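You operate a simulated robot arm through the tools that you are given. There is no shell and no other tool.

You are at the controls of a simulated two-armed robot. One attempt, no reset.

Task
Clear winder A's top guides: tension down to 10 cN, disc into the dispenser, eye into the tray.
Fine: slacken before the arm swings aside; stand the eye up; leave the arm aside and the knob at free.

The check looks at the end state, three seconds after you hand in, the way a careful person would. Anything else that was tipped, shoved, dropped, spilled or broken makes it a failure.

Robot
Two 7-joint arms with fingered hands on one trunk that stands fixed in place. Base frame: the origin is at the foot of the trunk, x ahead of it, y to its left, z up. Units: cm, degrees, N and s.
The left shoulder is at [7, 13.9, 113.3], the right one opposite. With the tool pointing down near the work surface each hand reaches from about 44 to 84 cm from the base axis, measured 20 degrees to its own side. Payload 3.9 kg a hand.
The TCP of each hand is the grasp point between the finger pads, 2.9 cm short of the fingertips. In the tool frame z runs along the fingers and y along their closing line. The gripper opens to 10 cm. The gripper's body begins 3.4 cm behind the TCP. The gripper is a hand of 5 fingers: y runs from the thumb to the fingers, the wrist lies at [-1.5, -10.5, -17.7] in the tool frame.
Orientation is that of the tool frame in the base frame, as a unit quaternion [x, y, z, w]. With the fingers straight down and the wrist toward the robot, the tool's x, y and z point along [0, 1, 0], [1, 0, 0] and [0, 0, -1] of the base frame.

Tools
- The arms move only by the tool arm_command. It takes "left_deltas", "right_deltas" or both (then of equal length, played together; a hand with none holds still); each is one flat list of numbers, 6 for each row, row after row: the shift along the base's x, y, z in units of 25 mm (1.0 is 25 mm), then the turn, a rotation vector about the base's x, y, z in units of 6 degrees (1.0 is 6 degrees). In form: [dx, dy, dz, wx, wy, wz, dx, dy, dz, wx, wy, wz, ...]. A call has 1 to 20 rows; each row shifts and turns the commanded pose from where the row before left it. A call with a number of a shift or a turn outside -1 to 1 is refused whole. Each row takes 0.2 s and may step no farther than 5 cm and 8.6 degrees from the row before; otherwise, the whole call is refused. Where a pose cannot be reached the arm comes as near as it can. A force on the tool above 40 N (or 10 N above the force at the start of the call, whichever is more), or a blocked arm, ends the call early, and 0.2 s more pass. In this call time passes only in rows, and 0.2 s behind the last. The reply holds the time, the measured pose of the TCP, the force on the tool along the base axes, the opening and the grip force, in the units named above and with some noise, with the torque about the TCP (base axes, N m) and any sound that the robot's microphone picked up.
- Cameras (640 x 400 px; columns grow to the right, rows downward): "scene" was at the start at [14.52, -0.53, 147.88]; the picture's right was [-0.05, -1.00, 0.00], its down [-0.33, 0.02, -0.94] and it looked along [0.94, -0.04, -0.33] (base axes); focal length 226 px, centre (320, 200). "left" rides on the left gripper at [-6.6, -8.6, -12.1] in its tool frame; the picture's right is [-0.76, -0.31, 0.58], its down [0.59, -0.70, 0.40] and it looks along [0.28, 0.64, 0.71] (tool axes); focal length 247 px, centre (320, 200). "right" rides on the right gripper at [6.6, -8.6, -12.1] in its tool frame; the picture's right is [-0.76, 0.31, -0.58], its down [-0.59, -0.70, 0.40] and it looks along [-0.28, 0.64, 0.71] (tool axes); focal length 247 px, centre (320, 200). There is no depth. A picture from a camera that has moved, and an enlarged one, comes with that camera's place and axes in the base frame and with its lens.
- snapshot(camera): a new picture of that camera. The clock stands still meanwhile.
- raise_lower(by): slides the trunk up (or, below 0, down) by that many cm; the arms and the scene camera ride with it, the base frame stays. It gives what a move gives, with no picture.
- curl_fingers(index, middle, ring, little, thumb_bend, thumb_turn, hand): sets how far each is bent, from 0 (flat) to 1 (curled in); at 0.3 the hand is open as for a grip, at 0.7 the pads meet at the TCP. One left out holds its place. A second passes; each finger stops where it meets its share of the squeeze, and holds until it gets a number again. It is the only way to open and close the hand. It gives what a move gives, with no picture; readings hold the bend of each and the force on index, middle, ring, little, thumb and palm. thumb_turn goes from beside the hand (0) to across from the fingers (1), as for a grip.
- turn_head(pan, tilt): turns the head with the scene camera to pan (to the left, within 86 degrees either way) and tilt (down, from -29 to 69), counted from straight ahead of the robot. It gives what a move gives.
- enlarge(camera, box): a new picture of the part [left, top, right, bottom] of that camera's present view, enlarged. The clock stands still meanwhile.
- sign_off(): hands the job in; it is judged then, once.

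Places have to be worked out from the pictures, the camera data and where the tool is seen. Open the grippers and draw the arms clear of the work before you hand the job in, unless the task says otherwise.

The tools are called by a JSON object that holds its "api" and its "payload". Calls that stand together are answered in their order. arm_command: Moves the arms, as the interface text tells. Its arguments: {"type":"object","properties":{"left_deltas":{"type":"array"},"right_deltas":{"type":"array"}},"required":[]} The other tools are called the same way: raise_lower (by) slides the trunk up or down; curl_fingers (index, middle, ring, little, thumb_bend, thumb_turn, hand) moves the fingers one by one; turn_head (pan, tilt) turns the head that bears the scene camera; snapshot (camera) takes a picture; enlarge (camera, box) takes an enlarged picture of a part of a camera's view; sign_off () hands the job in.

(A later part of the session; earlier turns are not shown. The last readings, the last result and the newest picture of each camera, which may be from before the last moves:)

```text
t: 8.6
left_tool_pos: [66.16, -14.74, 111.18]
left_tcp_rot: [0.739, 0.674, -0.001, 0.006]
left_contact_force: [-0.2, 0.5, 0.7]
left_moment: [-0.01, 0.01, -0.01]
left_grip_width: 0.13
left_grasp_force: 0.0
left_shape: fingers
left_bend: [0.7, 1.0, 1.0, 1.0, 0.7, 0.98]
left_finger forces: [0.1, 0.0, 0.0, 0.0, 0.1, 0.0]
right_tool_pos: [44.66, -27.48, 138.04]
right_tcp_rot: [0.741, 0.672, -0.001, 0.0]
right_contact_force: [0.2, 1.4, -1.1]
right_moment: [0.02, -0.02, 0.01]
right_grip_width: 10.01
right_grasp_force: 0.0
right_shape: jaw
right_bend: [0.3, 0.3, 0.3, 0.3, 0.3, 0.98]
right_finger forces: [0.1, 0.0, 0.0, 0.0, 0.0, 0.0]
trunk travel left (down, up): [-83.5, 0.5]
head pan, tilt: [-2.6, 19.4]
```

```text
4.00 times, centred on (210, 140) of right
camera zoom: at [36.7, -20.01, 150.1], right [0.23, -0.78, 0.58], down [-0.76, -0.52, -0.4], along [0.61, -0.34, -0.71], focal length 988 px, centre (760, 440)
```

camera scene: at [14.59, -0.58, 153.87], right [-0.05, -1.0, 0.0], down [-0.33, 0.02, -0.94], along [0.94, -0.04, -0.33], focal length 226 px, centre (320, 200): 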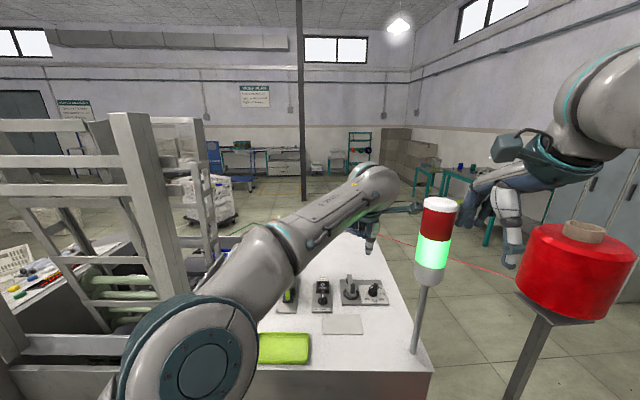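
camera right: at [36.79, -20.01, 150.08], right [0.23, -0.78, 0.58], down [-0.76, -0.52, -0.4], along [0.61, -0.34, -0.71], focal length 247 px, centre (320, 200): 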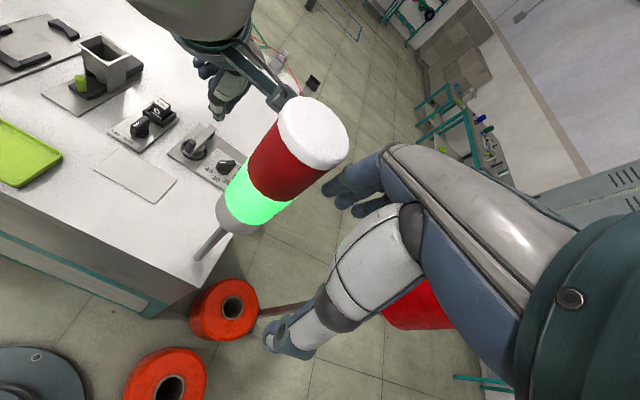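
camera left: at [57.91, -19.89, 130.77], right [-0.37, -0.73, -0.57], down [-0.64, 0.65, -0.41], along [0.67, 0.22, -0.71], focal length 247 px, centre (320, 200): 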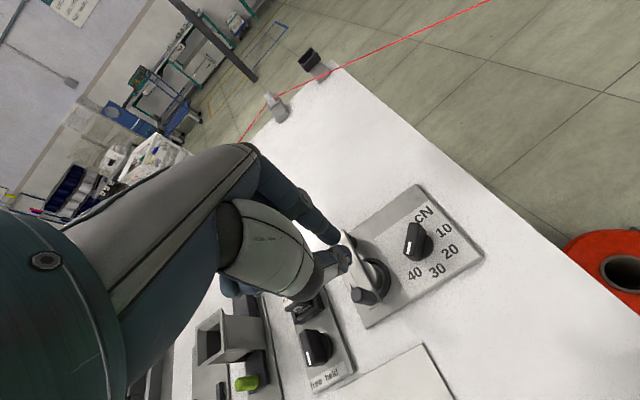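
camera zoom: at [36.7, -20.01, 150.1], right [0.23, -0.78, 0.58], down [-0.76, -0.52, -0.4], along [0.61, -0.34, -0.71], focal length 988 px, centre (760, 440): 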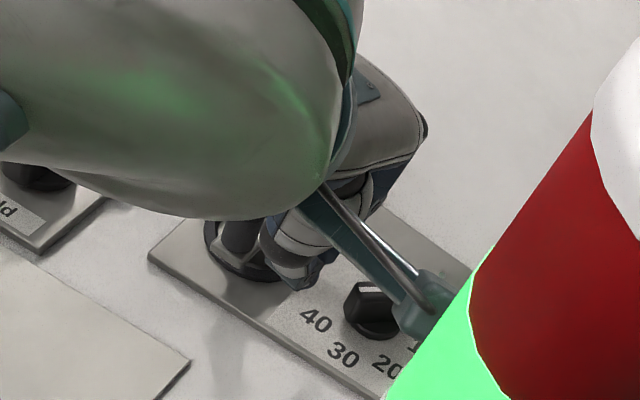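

The tucked fingers pass about 1 cm over the arm's handle; I lower 1.5 cm to engage the knob's upper half, then begin pushing the mark end toward −y gently.

{"api": "arm_command", "payload": {"left_deltas": [0, 0, -0.3, 0, 0, 0, 0, 0, -0.3, 0, 0, 0, 0, -0.12, 0, 0, 0, 0, 0, -0.12, 0, 0, 0, 0]}}

{"api": "enlarge", "payload": {"camera": "left", "box": [280, 160, 480, 320]}}

{"api": "enlarge", "payload": {"camera": "scene", "box": [340, 240, 420, 310]}}

```text
t: 9.6
left_tool_pos: [66.02, -15.5, 109.37]
left_tcp_rot: [0.741, 0.672, 0.002, 0.003]
left_contact_force: [-0.2, 0.0, 1.4]
left_moment: [0.02, -0.01, 0.0]
left_grip_width: 0.12
left_grasp_force: 0.0
left_shape: fingers
left_bend: [0.7, 1.0, 1.0, 1.0, 0.7, 0.98]
left_finger forces: [0.0, 0.0, 0.0, 0.1, 0.0, 0.0]
right_tool_pos: [44.66, -27.35, 138.1]
right_tcp_rot: [0.741, 0.672, 0.0, -0.001]
right_contact_force: [-0.1, -0.5, -0.1]
right_moment: [0.02, 0.0, 0.02]
right_grip_width: 9.96
right_grasp_force: 0.0
right_shape: jaw
right_bend: [0.3, 0.3, 0.3, 0.3, 0.3, 0.98]
right_finger forces: [0.1, 0.1, 0.1, 0.1, 0.0, 0.0]
trunk travel left (down, up): [-83.5, 0.5]
head pan, tilt: [-2.6, 19.4]
```

```text
2.50 times, centred on (380, 240) of left
camera zoom: at [56.78, -21.14, 121.35], right [-0.37, -0.72, -0.58], down [-0.64, 0.65, -0.4], along [0.67, 0.22, -0.71], focal length 617 px, centre (170, 100)
```

zoom: 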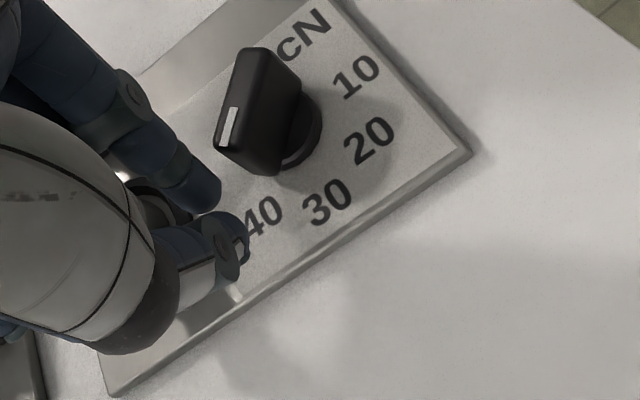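

```text
5.71 times, centred on (380, 275) of scene
camera zoom: at [14.52, -0.55, 153.88], right [-0.05, -1.0, 0.0], down [-0.33, 0.02, -0.94], along [0.94, -0.04, -0.33], focal length 1290 px, centre (-23, -229)
```

zoom: 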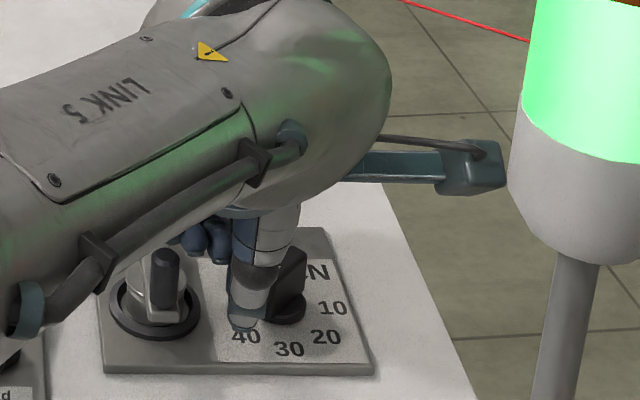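

No contact yet; the beak sits just left of the knob's mark end. I push on in small steps toward −y.

{"api": "arm_command", "payload": {"left_deltas": [0, -0.12, 0, 0, 0, 0, 0, -0.12, 0, 0, 0, 0, 0, -0.12, 0, 0, 0, 0, 0, -0.12, 0, 0, 0, 0]}}

{"api": "enlarge", "payload": {"camera": "left", "box": [280, 160, 480, 320]}}

{"api": "enlarge", "payload": {"camera": "scene", "box": [340, 240, 420, 310]}}

```text
t: 10.6
left_tool_pos: [65.66, -17.11, 109.11]
left_tcp_rot: [0.744, 0.669, 0.006, 0.001]
left_contact_force: [-2.8, 1.6, 2.4]
left_moment: [0.04, -0.01, -0.04]
left_grip_width: 0.02
left_grasp_force: 2.2
left_shape: fingers
left_bend: [0.7, 1.0, 1.0, 1.0, 0.7, 0.98]
left_finger forces: [5.0, 0.0, 0.0, 0.0, 0.0, 0.1]
right_tool_pos: [44.46, -27.28, 138.07]
right_tcp_rot: [0.741, 0.672, 0.001, 0.001]
right_contact_force: [0.6, 0.3, -0.6]
right_moment: [0.01, 0.04, -0.02]
right_grip_width: 9.99
right_grasp_force: 0.0
right_shape: jaw
right_bend: [0.3, 0.3, 0.3, 0.3, 0.3, 0.98]
right_finger forces: [0.1, 0.0, 0.0, 0.0, 0.0, 0.0]
trunk travel left (down, up): [-83.5, 0.5]
head pan, tilt: [-2.6, 19.4]
```

```text
2.50 times, centred on (380, 240) of left
camera zoom: at [56.3, -22.82, 121.08], right [-0.38, -0.72, -0.59], down [-0.63, 0.66, -0.4], along [0.67, 0.22, -0.71], focal length 617 px, centre (170, 100)
```

zoom: 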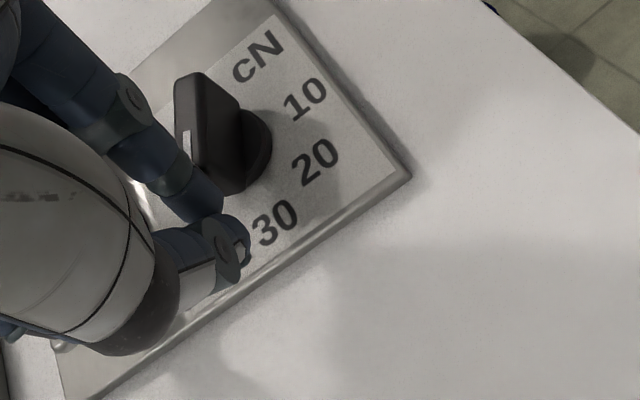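

```text
5.71 times, centred on (380, 275) of scene
camera zoom: at [14.36, -0.51, 153.9], right [-0.05, -1.0, 0.0], down [-0.33, 0.01, -0.94], along [0.94, -0.04, -0.33], focal length 1290 px, centre (-23, -229)
```

zoom: 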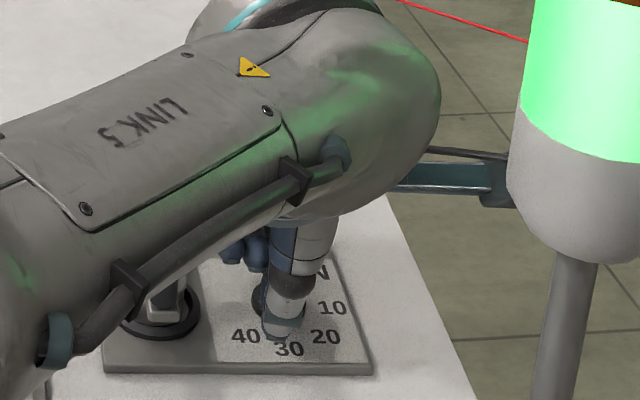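

The index pressed squarely on the bar's end face (reaction along the bar), so no turning. I back off toward +y, move +x about 1.3 cm to get behind the corner, and push again.

{"api": "arm_command", "payload": {"left_deltas": [-0.05, 0.32, 0, 0, 0, 0, 0, 0.36, 0, 0, 0, 0, 0.3, 0.05, 0.02, 0, 0, 0, 0.3, 0, 0.02, 0, 0, 0]}}

{"api": "enlarge", "payload": {"camera": "left", "box": [280, 160, 480, 320]}}

{"api": "enlarge", "payload": {"camera": "scene", "box": [340, 240, 420, 310]}}

```text
t: 11.6
left_tool_pos: [67.09, -15.25, 109.4]
left_tcp_rot: [0.743, 0.669, 0.004, 0.001]
left_contact_force: [0.0, -0.7, 0.4]
left_moment: [0.02, 0.02, 0.01]
left_grip_width: 0.18
left_grasp_force: 0.1
left_shape: fingers
left_bend: [0.7, 1.0, 1.0, 1.0, 0.7, 0.98]
left_finger forces: [0.0, 0.0, 0.1, 0.1, 0.0, 0.1]
right_tool_pos: [44.67, -27.31, 137.98]
right_tcp_rot: [0.741, 0.672, 0.0, 0.0]
right_contact_force: [0.7, 0.0, -1.3]
right_moment: [0.02, 0.0, -0.02]
right_grip_width: 9.99
right_grasp_force: 0.1
right_shape: jaw
right_bend: [0.3, 0.3, 0.3, 0.3, 0.3, 0.98]
right_finger forces: [0.0, 0.0, 0.1, 0.0, 0.0, 0.0]
trunk travel left (down, up): [-83.5, 0.5]
head pan, tilt: [-2.6, 19.4]
```

```text
2.50 times, centred on (380, 240) of left
camera zoom: at [57.85, -20.99, 121.24], right [-0.38, -0.72, -0.58], down [-0.63, 0.66, -0.4], along [0.67, 0.22, -0.71], focal length 617 px, centre (170, 100)
```

zoom: 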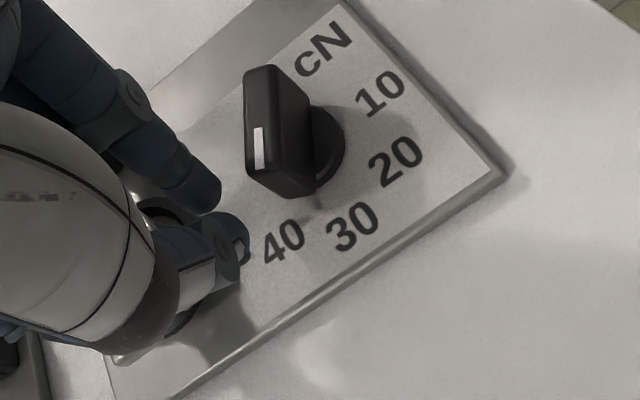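

```text
5.71 times, centred on (380, 275) of scene
camera zoom: at [14.63, -0.55, 153.86], right [-0.05, -1.0, 0.0], down [-0.33, 0.02, -0.94], along [0.94, -0.04, -0.33], focal length 1290 px, centre (-23, -229)
```

zoom: 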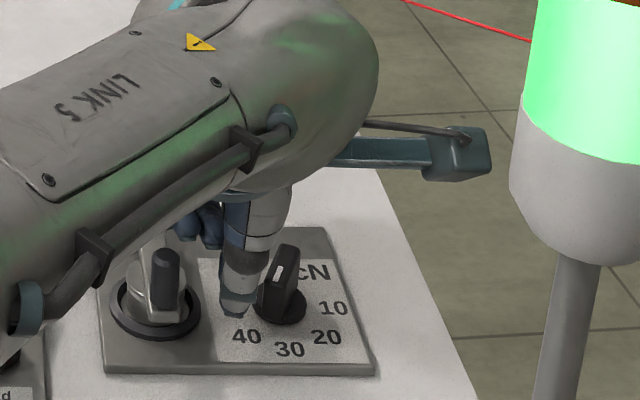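

The knob did turn some (mark now ≈160°). I keep sweeping the index around the axis on a short arc behind the bar.

{"api": "arm_command", "payload": {"left_deltas": [-0.12, -0.28, 0, 0, 0, 0, -0.12, -0.24, 0, 0, 0, 0, -0.14, -0.14, 0, 0, 0, 0, -0.12, -0.16, 0, 0, 0, 0]}}

{"api": "enlarge", "payload": {"camera": "left", "box": [280, 160, 480, 320]}}

{"api": "enlarge", "payload": {"camera": "scene", "box": [340, 240, 420, 310]}}

```text
t: 12.6
left_tool_pos: [65.71, -17.6, 109.05]
left_tcp_rot: [0.745, 0.667, 0.006, 0.0]
left_contact_force: [-0.1, 0.4, 0.0]
left_moment: [0.0, 0.02, 0.01]
left_grip_width: 0.11
left_grasp_force: 0.4
left_shape: fingers
left_bend: [0.7, 1.0, 1.0, 1.0, 0.7, 0.98]
left_finger forces: [0.5, 0.0, 0.0, 0.0, 0.0, 0.0]
right_tool_pos: [44.6, -27.41, 138.04]
right_tcp_rot: [0.741, 0.672, 0.0, 0.0]
right_contact_force: [-0.8, 0.6, 0.6]
right_moment: [-0.01, -0.01, 0.0]
right_grip_width: 10.01
right_grasp_force: 0.0
right_shape: jaw
right_bend: [0.3, 0.3, 0.3, 0.3, 0.3, 0.98]
right_finger forces: [0.1, 0.0, 0.0, 0.0, 0.0, 0.0]
trunk travel left (down, up): [-83.5, 0.5]
head pan, tilt: [-2.6, 19.4]
```

```text
2.50 times, centred on (380, 240) of left
camera zoom: at [56.36, -23.24, 121.03], right [-0.38, -0.71, -0.59], down [-0.63, 0.67, -0.4], along [0.67, 0.22, -0.71], focal length 617 px, centre (170, 100)
```

zoom: 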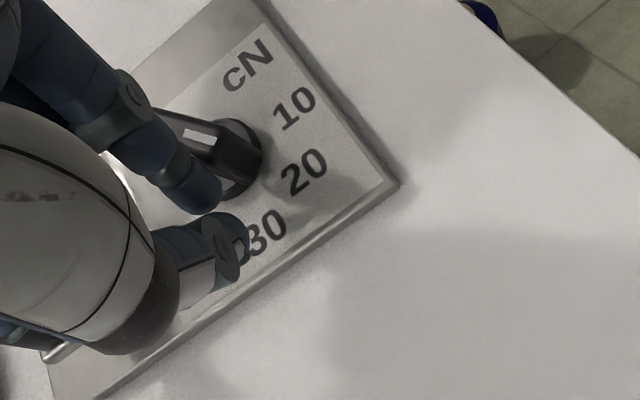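

```text
5.71 times, centred on (380, 275) of scene
camera zoom: at [14.5, -0.55, 153.88], right [-0.05, -1.0, 0.0], down [-0.33, 0.02, -0.94], along [0.94, -0.04, -0.33], focal length 1290 px, centre (-23, -229)
```

zoom: 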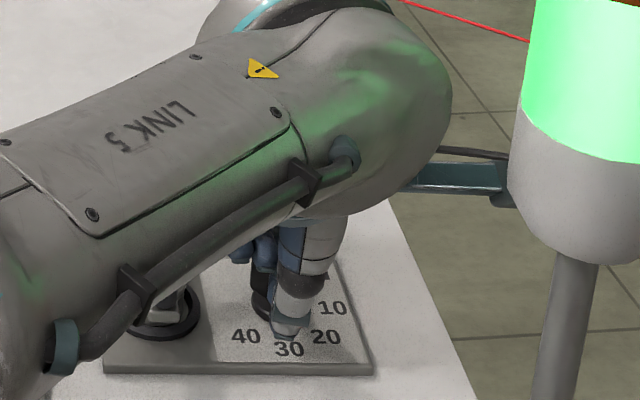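

The mark has swung to about 190–195° (past 30). I continue the arc around the front toward 20.

{"api": "arm_command", "payload": {"left_deltas": [-0.16, -0.1, 0, 0, 0, 0, -0.06, -0.18, 0, 0, 0, 0, 0, -0.2, 0, 0, 0, 0]}}

{"api": "enlarge", "payload": {"camera": "left", "box": [280, 160, 480, 320]}}

{"api": "enlarge", "payload": {"camera": "scene", "box": [340, 240, 420, 310]}}

```text
t: 13.4
left_tool_pos: [64.87, -19.07, 109.33]
left_tcp_rot: [0.747, 0.664, 0.007, 0.0]
left_contact_force: [0.1, 0.3, -0.3]
left_moment: [0.03, 0.02, -0.02]
left_grip_width: 0.14
left_grasp_force: 0.1
left_shape: fingers
left_bend: [0.7, 1.0, 1.0, 1.0, 0.7, 0.98]
left_finger forces: [0.0, 0.1, 0.0, 0.0, 0.0, 0.0]
right_tool_pos: [44.53, -27.35, 138.05]
right_tcp_rot: [0.741, 0.672, 0.001, 0.0]
right_contact_force: [0.0, 0.6, -0.2]
right_moment: [-0.01, 0.04, 0.0]
right_grip_width: 9.98
right_grasp_force: 0.0
right_shape: jaw
right_bend: [0.3, 0.3, 0.3, 0.3, 0.3, 0.98]
right_finger forces: [0.0, 0.0, 0.0, 0.0, 0.0, 0.0]
trunk travel left (down, up): [-83.5, 0.5]
head pan, tilt: [-2.6, 19.4]
```

```text
2.50 times, centred on (380, 240) of left
camera zoom: at [55.59, -24.76, 121.12], right [-0.39, -0.71, -0.59], down [-0.63, 0.67, -0.4], along [0.68, 0.21, -0.7], focal length 617 px, centre (170, 100)
```

zoom: 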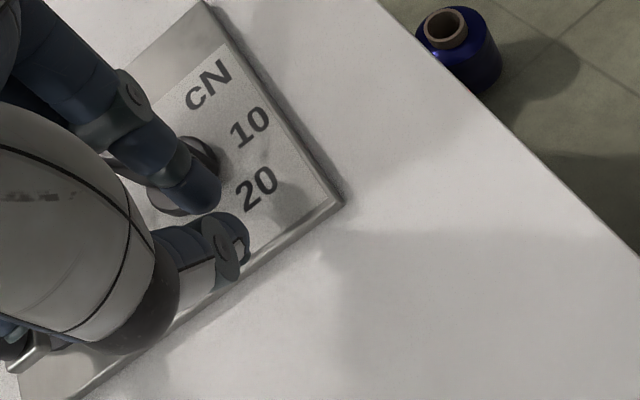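

```text
5.71 times, centred on (380, 275) of scene
camera zoom: at [14.55, -0.57, 153.87], right [-0.05, -1.0, 0.0], down [-0.33, 0.02, -0.94], along [0.94, -0.04, -0.33], focal length 1290 px, centre (-23, -229)
```

zoom: 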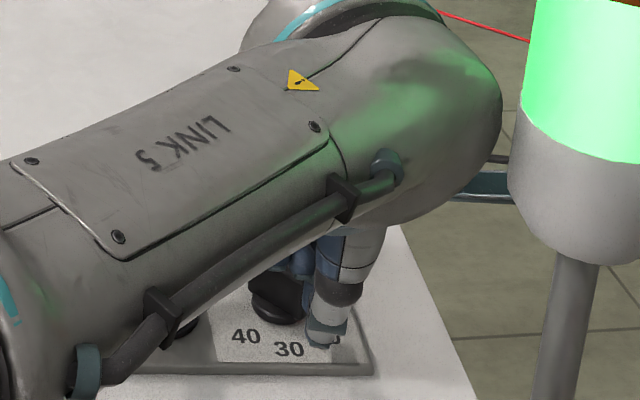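

No load at present; the index is now at the front-right of the knob. I follow the arc toward +x to bring the mark on to 10.

{"api": "arm_command", "payload": {"left_deltas": [0.1, -0.14, 0, 0, 0, 0, 0.14, -0.1, 0, 0, 0, 0]}}

{"api": "enlarge", "payload": {"camera": "left", "box": [280, 160, 480, 320]}}

{"api": "enlarge", "payload": {"camera": "right", "box": [160, 90, 260, 190]}}

```text
t: 14.0
left_tool_pos: [65.58, -19.6, 108.95]
left_tcp_rot: [0.747, 0.665, 0.006, 0.0]
left_contact_force: [-1.0, -0.7, 0.1]
left_moment: [-0.01, 0.02, -0.02]
left_grip_width: 0.11
left_grasp_force: 0.3
left_shape: fingers
left_bend: [0.7, 1.0, 1.0, 1.0, 0.7, 0.98]
left_finger forces: [0.8, 0.0, 0.0, 0.1, 0.0, 0.0]
right_tool_pos: [44.66, -27.33, 138.06]
right_tcp_rot: [0.741, 0.672, 0.0, 0.0]
right_contact_force: [0.0, -0.8, 0.0]
right_moment: [-0.01, 0.02, -0.02]
right_grip_width: 9.97
right_grasp_force: 0.0
right_shape: jaw
right_bend: [0.3, 0.3, 0.3, 0.3, 0.3, 0.98]
right_finger forces: [0.0, 0.0, 0.0, 0.0, 0.1, 0.0]
trunk travel left (down, up): [-83.5, 0.5]
head pan, tilt: [-2.6, 19.4]
```

```text
2.50 times, centred on (380, 240) of left
camera zoom: at [56.25, -25.29, 121.0], right [-0.39, -0.71, -0.59], down [-0.63, 0.67, -0.4], along [0.68, 0.22, -0.71], focal length 617 px, centre (170, 100)
```

zoom: 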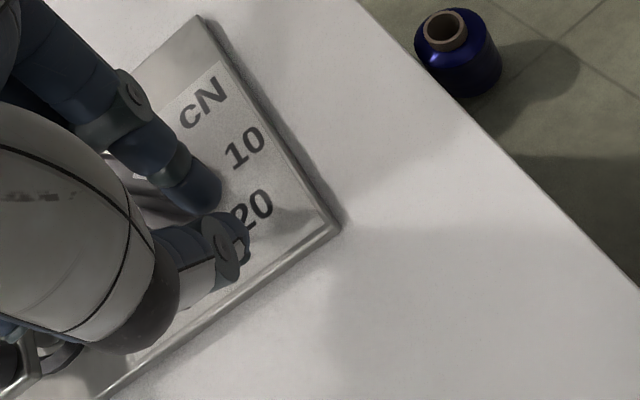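

```text
4.00 times, centred on (210, 140) of right
camera zoom: at [36.78, -19.97, 150.09], right [0.23, -0.78, 0.58], down [-0.76, -0.52, -0.4], along [0.61, -0.34, -0.71], focal length 988 px, centre (760, 440)
```

zoom: 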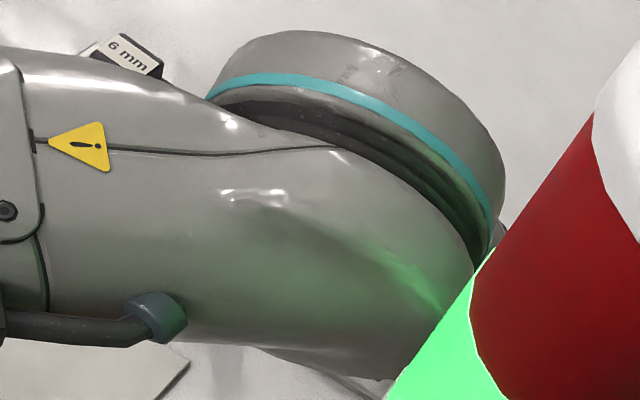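

Light contact on the index again, so it's still driving the bar. A little more +x, then I back off to inspect the pointer.

{"api": "arm_command", "payload": {"left_deltas": [0.12, -0.06, 0, 0, 0, 0, 0.08, -0.04, 0, 0, 0, 0, -0.4, 0, 0, 0, 0, 0, -0.4, 0.3, 0.5, 0, 0, 0, 0, 0.8, 0.9, 0, 0, 0, 0, 0.9, 0.9, 0, 0, 0, 0, 0.9, 0.9, 0, 0, 0]}}

{"api": "enlarge", "payload": {"camera": "left", "box": [300, 140, 520, 320]}}

{"api": "enlarge", "payload": {"camera": "scene", "box": [320, 240, 420, 310]}}

{"api": "enlarge", "payload": {"camera": "right", "box": [160, 90, 260, 190]}}

```text
t: 15.1
left_tool_pos: [64.16, -19.0, 110.46]
left_tcp_rot: [0.744, 0.668, 0.006, -0.001]
left_contact_force: [17.1, -20.4, -1.1]
left_moment: [2.86, 2.08, 3.23]
left_grip_width: 0.16
left_grasp_force: 0.0
left_shape: fingers
left_bend: [0.7, 1.0, 1.0, 1.0, 0.7, 0.98]
left_finger forces: [0.0, 0.0, 0.0, 0.1, 0.0, 0.1]
right_tool_pos: [44.66, -27.47, 137.96]
right_tcp_rot: [0.741, 0.671, 0.001, 0.0]
right_contact_force: [-1.2, 2.5, 0.6]
right_moment: [-0.06, -0.07, 0.0]
right_grip_width: 10.0
right_grasp_force: 0.2
right_shape: jaw
right_bend: [0.3, 0.3, 0.3, 0.3, 0.3, 0.98]
right_finger forces: [0.0, 0.1, 0.1, 0.1, 0.0, 0.1]
trunk travel left (down, up): [-83.5, 0.5]
head pan, tilt: [-2.6, 19.4]
stopped in row 5 (left hand): the force on the tool passed its limit at 110 N (the readings are from after the stop); the commanded pose is now the measured one
```

```text
2.22 times, centred on (410, 230) of left
camera zoom: at [54.79, -24.74, 122.29], right [-0.38, -0.71, -0.59], down [-0.63, 0.66, -0.4], along [0.67, 0.22, -0.71], focal length 549 px, centre (120, 133)
```

zoom: 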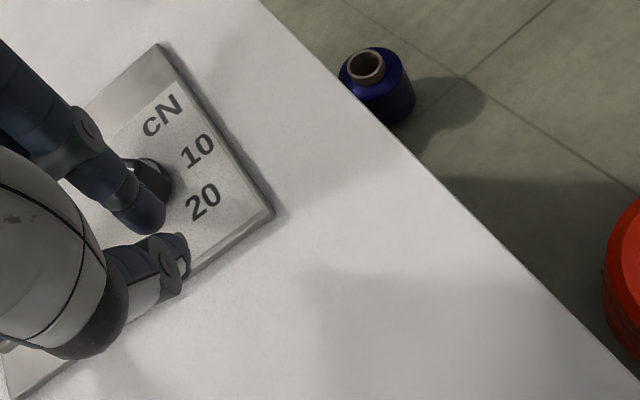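

```text
5.71 times, centred on (370, 275) of scene
camera zoom: at [14.65, -0.8, 153.86], right [-0.05, -1.0, 0.0], down [-0.33, 0.02, -0.94], along [0.94, -0.04, -0.33], focal length 1290 px, centre (34, -229)
```

zoom: 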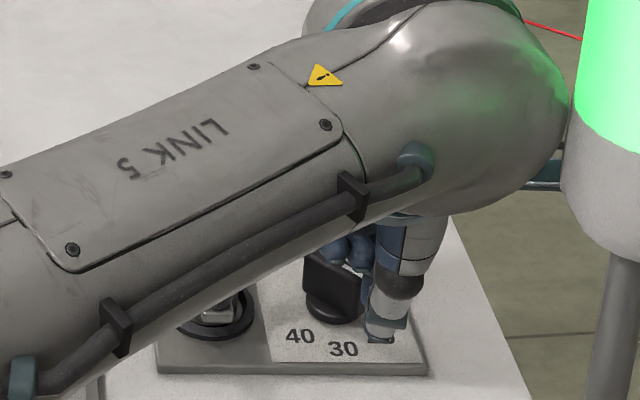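

```text
4.00 times, centred on (210, 140) of right
camera zoom: at [36.74, -20.14, 150.1], right [0.23, -0.78, 0.58], down [-0.76, -0.52, -0.4], along [0.61, -0.34, -0.71], focal length 988 px, centre (760, 440)
```

zoom: 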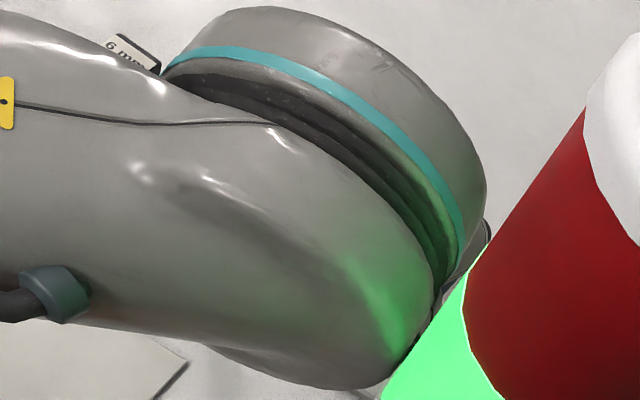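

The bracket of the left camera brushed the lamp's base when I backed toward −x (reaction +x, −y at the bracket). The lamp looks unmoved; I ease off along the reaction direction first and recheck.

{"api": "arm_command", "payload": {"left_deltas": [0.24, -0.12, 0, 0, 0, 0, 0.1, -0.04, 0.1, 0, 0, 0]}}

{"api": "snapshot", "payload": {"camera": "scene"}}

{"api": "snapshot", "payload": {"camera": "right"}}

```text
t: 15.7
left_tool_pos: [64.93, -19.15, 110.81]
left_tcp_rot: [0.745, 0.666, 0.007, -0.002]
left_contact_force: [-0.5, -0.9, 0.2]
left_moment: [0.04, -0.01, 0.0]
left_grip_width: 0.14
left_grasp_force: 0.0
left_shape: fingers
left_bend: [0.7, 1.0, 1.0, 1.0, 0.7, 0.98]
left_finger forces: [0.0, 0.1, 0.1, 0.0, 0.1, 0.0]
right_tool_pos: [44.57, -27.39, 138.15]
right_tcp_rot: [0.741, 0.672, 0.001, 0.001]
right_contact_force: [0.3, -0.3, 0.7]
right_moment: [0.02, -0.03, 0.0]
right_grip_width: 10.01
right_grasp_force: 0.0
right_shape: jaw
right_bend: [0.3, 0.3, 0.3, 0.3, 0.3, 0.98]
right_finger forces: [0.1, 0.0, 0.0, 0.0, 0.0, 0.1]
trunk travel left (down, up): [-83.5, 0.5]
head pan, tilt: [-2.6, 19.4]
```

```text
taken
camera scene: at [14.57, -0.65, 153.87], right [-0.05, -1.0, 0.0], down [-0.33, 0.02, -0.94], along [0.94, -0.04, -0.33], focal length 226 px, centre (320, 200)
```

scene: 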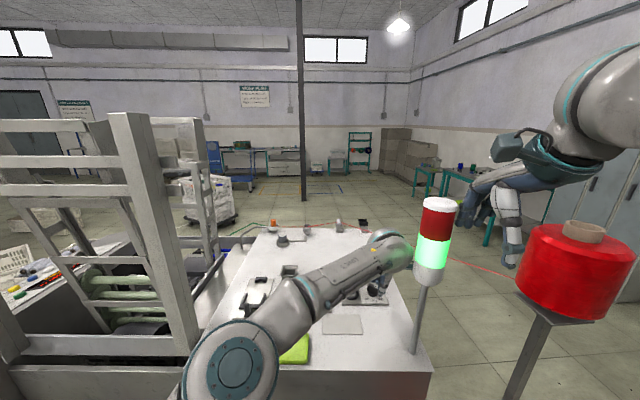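

```text
taken
camera right: at [36.7, -20.01, 150.11], right [0.23, -0.78, 0.58], down [-0.76, -0.52, -0.4], along [0.61, -0.34, -0.71], focal length 247 px, centre (320, 200)
```

right: 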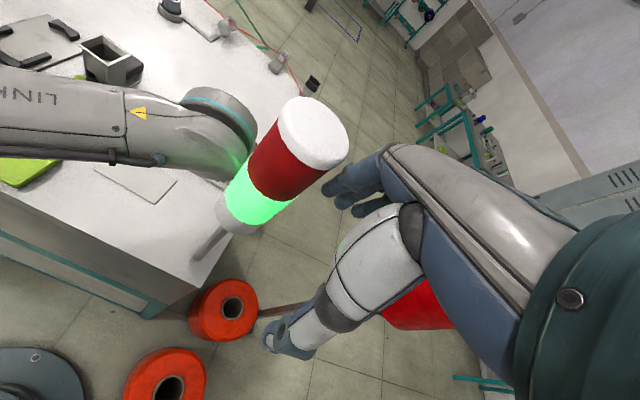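

Force is gone and the lamp stands where it was. I rise above the knob while moving +x away from the lamp, and only then go +y.

{"api": "arm_command", "payload": {"left_deltas": [0.12, -0.02, 0.35, 0, 0, 0, 0.2, 0, 0.35, 0, 0, 0, 0.4, 0, 0.2, 0, 0, 0, 0.4, 0, 0.1, 0, 0, 0]}}

{"api": "enlarge", "payload": {"camera": "left", "box": [280, 160, 480, 320]}}

```text
t: 16.7
left_tool_pos: [65.7, -19.23, 112.59]
left_tcp_rot: [0.745, 0.667, 0.007, -0.003]
left_contact_force: [0.3, 0.1, 0.2]
left_moment: [-0.02, 0.01, -0.02]
left_grip_width: 0.17
left_grasp_force: 0.1
left_shape: fingers
left_bend: [0.7, 1.0, 1.0, 1.0, 0.7, 0.98]
left_finger forces: [0.0, 0.1, 0.0, 0.1, 0.0, 0.0]
left hand out of reach, approached as far as the arm can: row 3, 4
right_tool_pos: [44.49, -27.2, 138.08]
right_tcp_rot: [0.741, 0.672, 0.0, 0.0]
right_contact_force: [1.0, -0.6, -0.2]
right_moment: [0.0, -0.01, 0.01]
right_grip_width: 9.97
right_grasp_force: 0.1
right_shape: jaw
right_bend: [0.3, 0.3, 0.3, 0.3, 0.3, 0.98]
right_finger forces: [0.0, 0.0, 0.0, 0.1, 0.1, 0.0]
trunk travel left (down, up): [-83.5, 0.5]
head pan, tilt: [-2.6, 19.4]
```

```text
2.50 times, centred on (380, 240) of left
camera zoom: at [56.31, -24.92, 124.46], right [-0.38, -0.71, -0.59], down [-0.63, 0.67, -0.4], along [0.68, 0.22, -0.7], focal length 617 px, centre (170, 100)
```

zoom: 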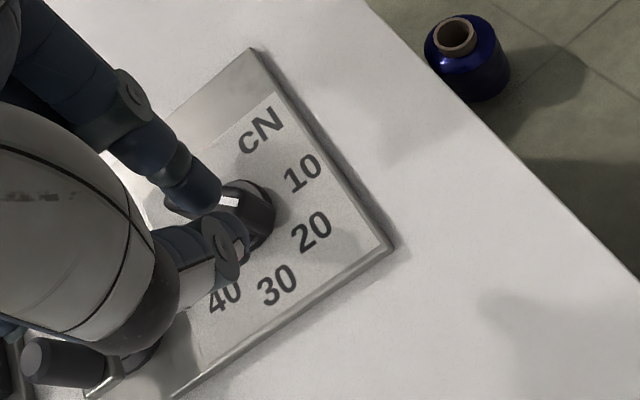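

Reach-limited there but clear. Moving +y brings it back within reach and away from the tower; then I'll look at the pointer.

{"api": "arm_command", "payload": {"left_deltas": [0, 0.4, 0.1, 0, 0, 0, 0, 0.5, 0.1, 0, 0, 0, 0, 0.5, 0.3, 0, 0, 0, 0, 0.6, 0.6, 0, 0, 0, 0, 0.6, 0.6, 0, 0, 0]}}

{"api": "enlarge", "payload": {"camera": "left", "box": [280, 140, 480, 300]}}

{"api": "enlarge", "payload": {"camera": "scene", "box": [320, 240, 420, 310]}}

```text
t: 17.9
left_tool_pos: [65.61, -12.51, 116.83]
left_tcp_rot: [0.745, 0.667, 0.007, -0.002]
left_contact_force: [0.3, -0.7, -0.5]
left_moment: [-0.01, 0.02, 0.02]
left_grip_width: 0.16
left_grasp_force: 0.1
left_shape: fingers
left_bend: [0.7, 1.0, 1.0, 1.0, 0.7, 0.98]
left_finger forces: [0.0, 0.0, 0.1, 0.0, 0.0, 0.0]
right_tool_pos: [44.56, -27.17, 138.13]
right_tcp_rot: [0.741, 0.672, 0.0, 0.001]
right_contact_force: [0.7, -0.1, 0.7]
right_moment: [0.0, 0.01, 0.01]
right_grip_width: 9.96
right_grasp_force: 0.0
right_shape: jaw
right_bend: [0.3, 0.3, 0.3, 0.3, 0.3, 0.98]
right_finger forces: [0.1, 0.1, 0.0, 0.0, 0.1, 0.0]
trunk travel left (down, up): [-83.5, 0.5]
head pan, tilt: [-2.6, 19.4]
```

```text
2.50 times, centred on (380, 220) of left
camera zoom: at [56.26, -18.31, 128.71], right [-0.38, -0.71, -0.59], down [-0.63, 0.67, -0.4], along [0.68, 0.22, -0.7], focal length 617 px, centre (170, 150)
```

zoom: 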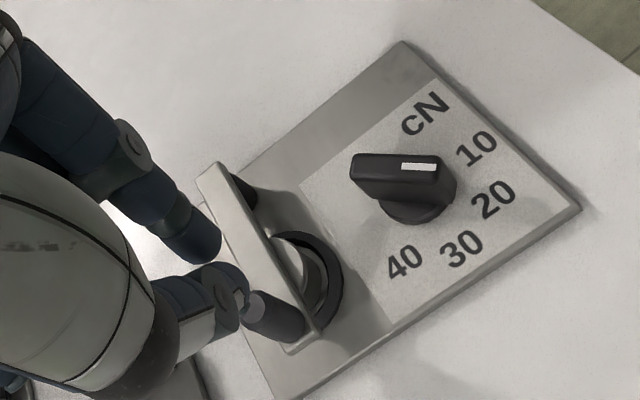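

```text
5.71 times, centred on (370, 275) of scene
camera zoom: at [14.45, -0.47, 153.88], right [-0.05, -1.0, 0.0], down [-0.33, 0.01, -0.94], along [0.94, -0.04, -0.33], focal length 1290 px, centre (34, -229)
```

zoom: 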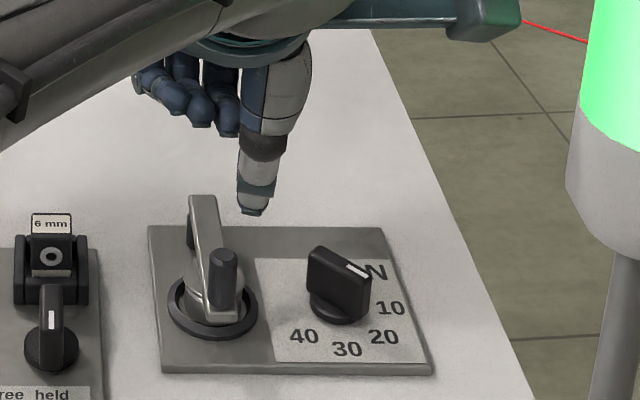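

The mark now points at ≈238°, between 20 and 10; about 30° more is needed. I repeat the low approach (descend at y ≈ −15.5, then slide −y at low height) and push the mark end toward +x with time to settle.

{"api": "arm_command", "payload": {"left_deltas": [-0.08, -0.6, 0, 0, 0, 0, -0.08, -0.6, -0.4, 0, 0, 0, 0, 0, -0.7, 0, 0, 0, 0, 0, -0.7, 0, 0, 0, 0, 0, -0.7, 0, 0, 0, 0, 0, -0.4, 0, 0, 0, 0, 0, 0, 0, 0, 0]}}

{"api": "enlarge", "payload": {"camera": "left", "box": [280, 160, 480, 320]}}

```text
t: 19.5
left_tool_pos: [66.06, -14.56, 109.96]
left_tcp_rot: [0.737, 0.676, 0.0, 0.005]
left_contact_force: [0.3, 0.2, -0.4]
left_moment: [0.02, -0.01, -0.01]
left_grip_width: 0.15
left_grasp_force: 0.1
left_shape: fingers
left_bend: [0.7, 1.0, 1.0, 1.0, 0.7, 0.98]
left_finger forces: [0.0, 0.0, 0.0, 0.0, 0.0, 0.0]
right_tool_pos: [44.62, -27.25, 138.16]
right_tcp_rot: [0.741, 0.672, 0.0, 0.001]
right_contact_force: [0.8, -0.1, 0.7]
right_moment: [0.01, -0.02, -0.03]
right_grip_width: 9.98
right_grasp_force: 0.0
right_shape: jaw
right_bend: [0.3, 0.3, 0.3, 0.3, 0.3, 0.98]
right_finger forces: [0.0, 0.0, 0.0, 0.0, 0.1, 0.0]
trunk travel left (down, up): [-83.5, 0.5]
head pan, tilt: [-2.6, 19.4]
```

```text
2.50 times, centred on (380, 240) of left
camera zoom: at [56.87, -20.23, 122.07], right [-0.37, -0.73, -0.57], down [-0.65, 0.65, -0.41], along [0.67, 0.22, -0.71], focal length 617 px, centre (170, 100)
```

zoom: 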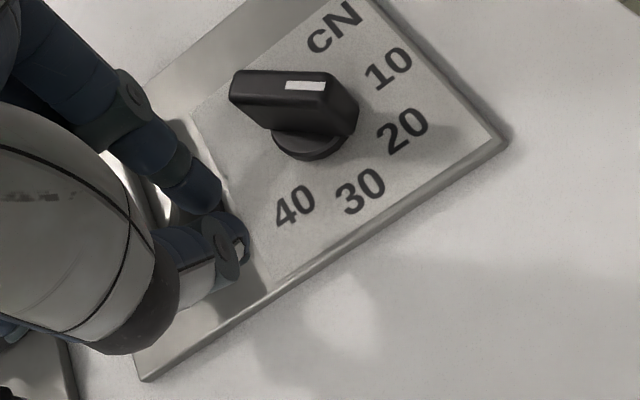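

The arm settled about 1 cm off target here (66.1, −14.6), so I steer by measured pose. Sliding on toward (65.0, −18.6) at low height.

{"api": "arm_command", "payload": {"left_deltas": [-0.3, -0.3, -0.1, 0, 0, 0, -0.2, -0.4, -0.1, 0, 0, 0, 0, -0.4, 0, 0, 0, 0, 0, -0.3, 0, 0, 0, 0, 0, 0, 0, 0, 0, 0]}}

{"api": "enlarge", "payload": {"camera": "left", "box": [280, 160, 480, 320]}}

```text
t: 20.7
left_tool_pos: [64.18, -18.83, 109.21]
left_tcp_rot: [0.743, 0.67, 0.005, 0.001]
left_contact_force: [-0.4, 0.1, -0.6]
left_moment: [0.01, 0.02, 0.03]
left_grip_width: 0.13
left_grasp_force: 0.0
left_shape: fingers
left_bend: [0.7, 1.0, 1.0, 1.0, 0.7, 0.98]
left_finger forces: [0.0, 0.0, 0.1, 0.1, 0.0, 0.0]
right_tool_pos: [44.67, -27.28, 138.16]
right_tcp_rot: [0.741, 0.672, 0.0, 0.001]
right_contact_force: [-0.9, -0.2, 0.1]
right_moment: [0.0, 0.0, -0.04]
right_grip_width: 9.96
right_grasp_force: 0.0
right_shape: jaw
right_bend: [0.3, 0.3, 0.3, 0.3, 0.3, 0.98]
right_finger forces: [0.0, 0.0, 0.0, 0.0, 0.0, 0.0]
trunk travel left (down, up): [-83.5, 0.5]
head pan, tilt: [-2.6, 19.4]
```

```text
2.50 times, centred on (380, 240) of left
camera zoom: at [54.93, -24.57, 121.29], right [-0.38, -0.72, -0.59], down [-0.63, 0.66, -0.4], along [0.67, 0.22, -0.7], focal length 617 px, centre (170, 100)
```

zoom: 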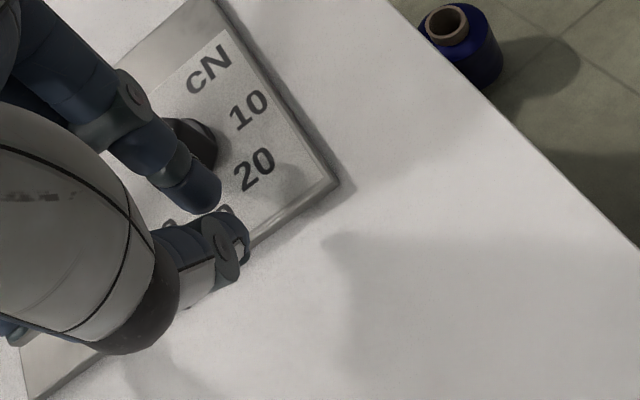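

No contact. Now I move to y ≈ −19.9 and push +x steadily to bring the mark onto 10.

{"api": "arm_command", "payload": {"left_deltas": [0.1, -0.2, 0, 0, 0, 0, 0.1, -0.2, 0, 0, 0, 0, 0.15, 0, 0, 0, 0, 0, 0.15, 0, 0, 0, 0, 0, 0.1, 0, 0, 0, 0, 0, 0, 0, 0, 0, 0, 0]}}

{"api": "enlarge", "payload": {"camera": "left", "box": [280, 160, 480, 320]}}

{"api": "enlarge", "payload": {"camera": "scene", "box": [320, 240, 420, 310]}}

```text
t: 22.1
left_tool_pos: [65.59, -20.17, 108.99]
left_tcp_rot: [0.746, 0.666, 0.007, -0.003]
left_contact_force: [0.3, 1.0, 0.0]
left_moment: [-0.08, 0.09, -0.02]
left_grip_width: 0.14
left_grasp_force: 0.0
left_shape: fingers
left_bend: [0.7, 1.0, 1.0, 1.0, 0.7, 0.98]
left_finger forces: [0.1, 0.1, 0.1, 0.0, 0.0, 0.1]
right_tool_pos: [44.72, -27.25, 138.14]
right_tcp_rot: [0.741, 0.672, 0.0, 0.001]
right_contact_force: [0.5, -1.2, -0.4]
right_moment: [-0.01, 0.02, 0.0]
right_grip_width: 9.99
right_grasp_force: 0.1
right_shape: jaw
right_bend: [0.3, 0.3, 0.3, 0.3, 0.3, 0.98]
right_finger forces: [0.0, 0.0, 0.0, 0.0, 0.1, 0.1]
trunk travel left (down, up): [-83.5, 0.5]
head pan, tilt: [-2.6, 19.4]
```

```text
2.50 times, centred on (380, 240) of left
camera zoom: at [56.19, -25.97, 120.82], right [-0.39, -0.71, -0.59], down [-0.63, 0.67, -0.4], along [0.67, 0.22, -0.71], focal length 617 px, centre (170, 100)
```

zoom: 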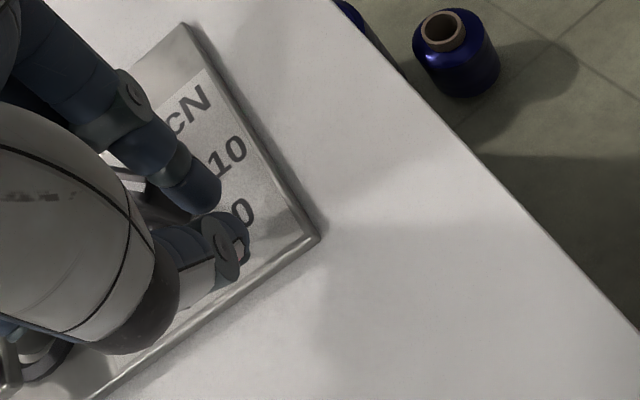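

```text
5.71 times, centred on (370, 275) of scene
camera zoom: at [14.7, -0.53, 153.85], right [-0.05, -1.0, 0.0], down [-0.33, 0.02, -0.94], along [0.94, -0.04, -0.33], focal length 1290 px, centre (34, -229)
```

zoom: 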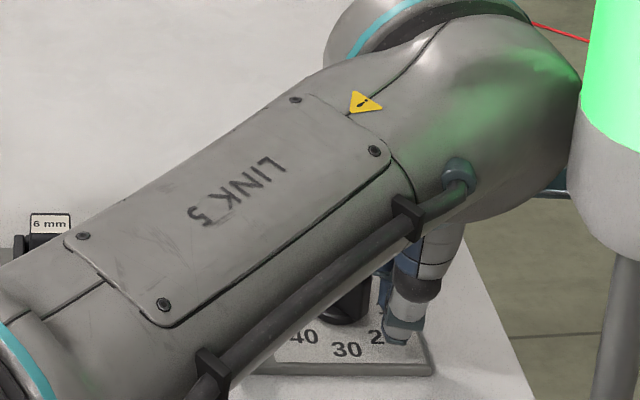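

Near contact, no load. I push +x another ~0.8 cm in small steps and watch the force.

{"api": "arm_command", "payload": {"left_deltas": [0.12, 0.02, 0, 0, 0, 0, 0.12, 0.02, 0, 0, 0, 0, 0.1, 0, 0, 0, 0, 0, 0, 0, 0, 0, 0, 0]}}

{"api": "enlarge", "payload": {"camera": "left", "box": [280, 160, 480, 320]}}

```text
t: 23.1
left_tool_pos: [65.96, -19.92, 109.02]
left_tcp_rot: [0.746, 0.666, 0.008, -0.001]
left_contact_force: [-2.3, -6.4, 1.8]
left_moment: [-0.08, 0.02, -0.07]
left_grip_width: 0.0
left_grasp_force: 3.8
left_shape: fingers
left_bend: [0.7, 1.0, 1.0, 1.0, 0.7, 0.98]
left_finger forces: [6.9, 0.0, 0.1, 0.0, 0.0, 0.1]
left hand out of reach, approached as far as the arm can: row 2
right_tool_pos: [44.4, -27.39, 138.14]
right_tcp_rot: [0.741, 0.672, 0.001, 0.0]
right_contact_force: [-0.5, 0.7, 0.0]
right_moment: [-0.02, 0.02, -0.04]
right_grip_width: 10.0
right_grasp_force: 0.0
right_shape: jaw
right_bend: [0.3, 0.3, 0.3, 0.3, 0.3, 0.98]
right_finger forces: [0.0, 0.1, 0.1, 0.1, 0.0, 0.0]
trunk travel left (down, up): [-83.5, 0.5]
head pan, tilt: [-2.6, 19.4]
```

```text
2.50 times, centred on (380, 240) of left
camera zoom: at [56.63, -25.57, 120.89], right [-0.39, -0.71, -0.59], down [-0.63, 0.67, -0.4], along [0.68, 0.22, -0.7], focal length 617 px, centre (170, 100)
```

zoom: 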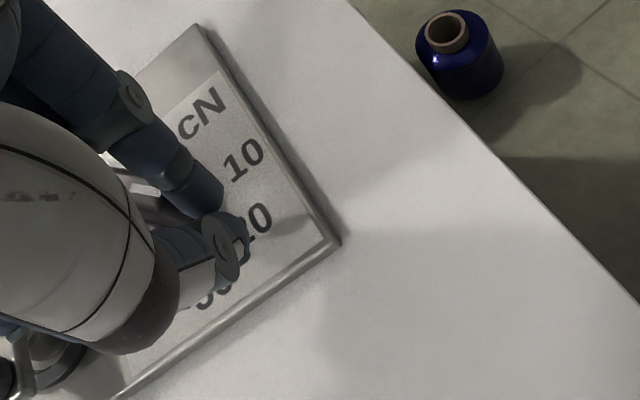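

The reaction is mostly −y: the finger is catching the bar's end rather than its side. I ease back −x, shift +y about 0.9 cm, and push +x again.

{"api": "arm_command", "payload": {"left_deltas": [-0.2, -0.04, 0, 0, 0, 0, -0.16, 0, 0, 0, 0, 0, 0, 0.18, 0, 0, 0, 0, 0, 0.18, 0, 0, 0, 0, 0.12, 0, 0, 0, 0, 0, 0.12, 0, 0, 0, 0, 0, 0, 0, 0, 0, 0, 0]}}

{"api": "enlarge", "payload": {"camera": "left", "box": [280, 160, 480, 320]}}

```text
t: 24.7
left_tool_pos: [65.87, -19.06, 109.12]
left_tcp_rot: [0.746, 0.666, 0.007, -0.001]
left_contact_force: [-9.0, -3.5, -2.1]
left_moment: [-0.13, 0.15, -0.06]
left_grip_width: 0.0
left_grasp_force: 6.4
left_shape: fingers
left_bend: [0.71, 1.0, 1.0, 1.0, 0.69, 0.98]
left_finger forces: [11.6, 0.0, 0.1, 0.0, 0.1, 0.0]
right_tool_pos: [44.44, -27.48, 138.18]
right_tcp_rot: [0.741, 0.671, 0.001, 0.002]
right_contact_force: [0.6, -0.1, -0.9]
right_moment: [0.0, -0.02, 0.01]
right_grip_width: 9.97
right_grasp_force: 0.0
right_shape: jaw
right_bend: [0.3, 0.3, 0.3, 0.3, 0.3, 0.98]
right_finger forces: [0.0, 0.1, 0.0, 0.0, 0.0, 0.1]
trunk travel left (down, up): [-83.5, 0.5]
head pan, tilt: [-2.6, 19.4]
```

```text
2.50 times, centred on (380, 240) of left
camera zoom: at [56.46, -24.83, 120.95], right [-0.38, -0.71, -0.59], down [-0.63, 0.67, -0.4], along [0.68, 0.22, -0.7], focal length 617 px, centre (170, 100)
```

zoom: 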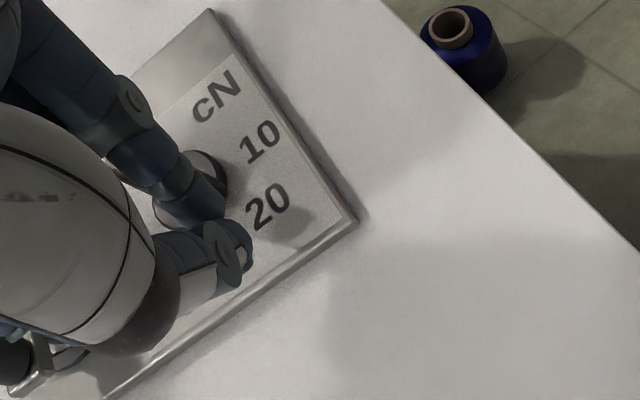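

There's now 9 N against the push; before forcing anything I release, rise clear and look at the pointer.

{"api": "arm_command", "payload": {"left_deltas": [-0.15, 0, 0, 0, 0, 0, 0, 0, 0.5, 0, 0, 0, 0.1, 0.1, 0.6, 0, 0, 0, 0.1, 0.6, 0.2, 0, 0, 0, 0, 0.8, 0.4, 0, 0, 0, 0, 0.8, 0.5, 0, 0, 0]}}

{"api": "enlarge", "payload": {"camera": "left", "box": [280, 140, 480, 300]}}

{"api": "enlarge", "payload": {"camera": "scene", "box": [320, 240, 420, 310]}}

```text
t: 26.1
left_tool_pos: [66.0, -13.1, 114.56]
left_tcp_rot: [0.745, 0.667, 0.006, -0.001]
left_contact_force: [-0.3, -0.3, 0.0]
left_moment: [-0.01, 0.01, 0.0]
left_grip_width: 0.13
left_grasp_force: 0.0
left_shape: fingers
left_bend: [0.7, 1.0, 1.0, 1.0, 0.7, 0.98]
left_finger forces: [0.0, 0.0, 0.0, 0.0, 0.0, 0.1]
right_tool_pos: [44.5, -27.17, 138.15]
right_tcp_rot: [0.741, 0.672, 0.0, 0.001]
right_contact_force: [0.1, 0.2, 0.1]
right_moment: [0.01, -0.06, 0.0]
right_grip_width: 9.97
right_grasp_force: 0.0
right_shape: jaw
right_bend: [0.3, 0.3, 0.3, 0.3, 0.3, 0.98]
right_finger forces: [0.1, 0.0, 0.1, 0.1, 0.0, 0.1]
trunk travel left (down, up): [-83.5, 0.5]
head pan, tilt: [-2.6, 19.4]
```

```text
2.50 times, centred on (380, 220) of left
camera zoom: at [56.68, -18.83, 126.47], right [-0.38, -0.71, -0.59], down [-0.63, 0.67, -0.4], along [0.68, 0.22, -0.7], focal length 617 px, centre (170, 150)
```

zoom: 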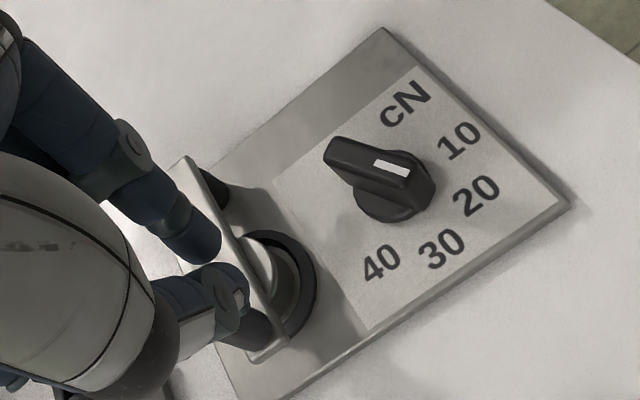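

```text
5.71 times, centred on (370, 275) of scene
camera zoom: at [14.44, -0.47, 153.88], right [-0.05, -1.0, 0.0], down [-0.33, 0.01, -0.94], along [0.94, -0.04, -0.33], focal length 1290 px, centre (34, -229)
```

zoom: 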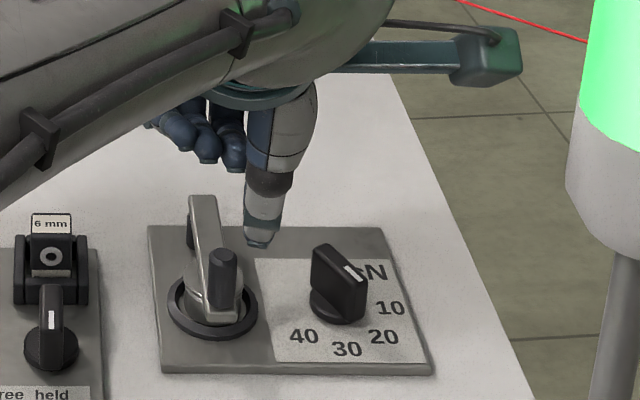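

The knob slipped back to ≈222° (about 20) — my beak caught the wrong edge near the reach limit. Yawing the hand about −45° gains reach and keeps the bracket away from the lamp, so I rise, yaw, and approach again.

{"api": "arm_command", "payload": {"left_deltas": [0, 0, 0.6, 0, 0, 0, 0, -0.1, 0.4, 0, 0, -1, 0, -0.2, 0, 0, 0, -1, 0, -0.2, 0, 0, 0, -1, 0, -0.2, 0, 0, 0, -1, 0, -0.2, 0, 0, 0, -1, 0, -0.2, 0, 0, 0, -1, 0, -0.2, 0, 0, 0, -1, 0, 0, 0, 0, 0, 0]}}

{"api": "snapshot", "payload": {"camera": "left"}}

{"api": "enlarge", "payload": {"camera": "scene", "box": [300, 180, 440, 310]}}

```text
t: 28.1
left_tool_pos: [65.94, -16.39, 117.03]
left_tcp_rot: [0.935, 0.354, 0.006, 0.001]
left_contact_force: [-1.0, 0.6, 0.4]
left_moment: [-0.02, 0.03, -0.02]
left_grip_width: 0.14
left_grasp_force: 0.0
left_shape: fingers
left_bend: [0.7, 1.0, 1.0, 1.0, 0.7, 0.98]
left_finger forces: [0.1, 0.0, 0.0, 0.0, 0.0, 0.0]
right_tool_pos: [44.49, -27.23, 138.09]
right_tcp_rot: [0.741, 0.672, 0.001, 0.001]
right_contact_force: [-0.2, 0.3, 0.2]
right_moment: [0.02, 0.0, -0.01]
right_grip_width: 10.0
right_grasp_force: 0.2
right_shape: jaw
right_bend: [0.3, 0.3, 0.3, 0.3, 0.3, 0.98]
right_finger forces: [0.0, 0.1, 0.0, 0.0, 0.1, 0.0]
trunk travel left (down, up): [-83.5, 0.5]
head pan, tilt: [-2.6, 19.4]
```

```text
taken
camera left: at [55.3, -14.47, 128.92], right [-0.76, -0.27, -0.59], down [-0.02, 0.92, -0.4], along [0.65, -0.29, -0.7], focal length 247 px, centre (320, 200)
```

left: 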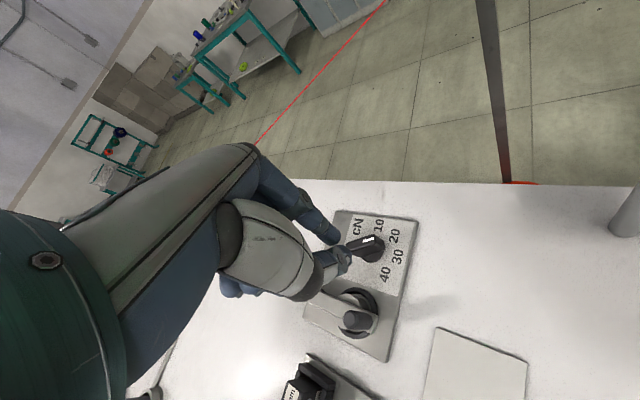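

```text
3.08 times, centred on (370, 245) of scene
camera zoom: at [14.5, -0.53, 153.88], right [-0.05, -1.0, 0.0], down [-0.33, 0.01, -0.94], along [0.94, -0.04, -0.33], focal length 695 px, centre (166, 62)
```

zoom: 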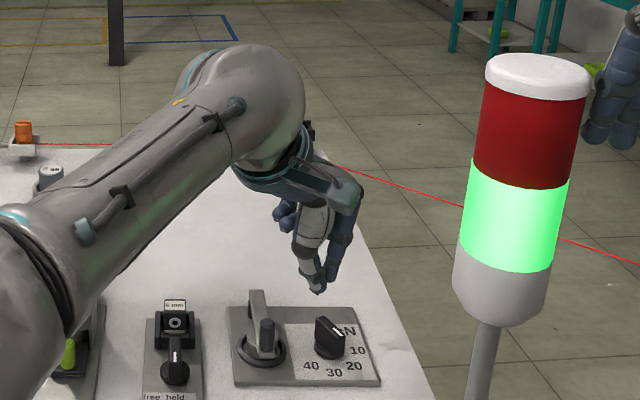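

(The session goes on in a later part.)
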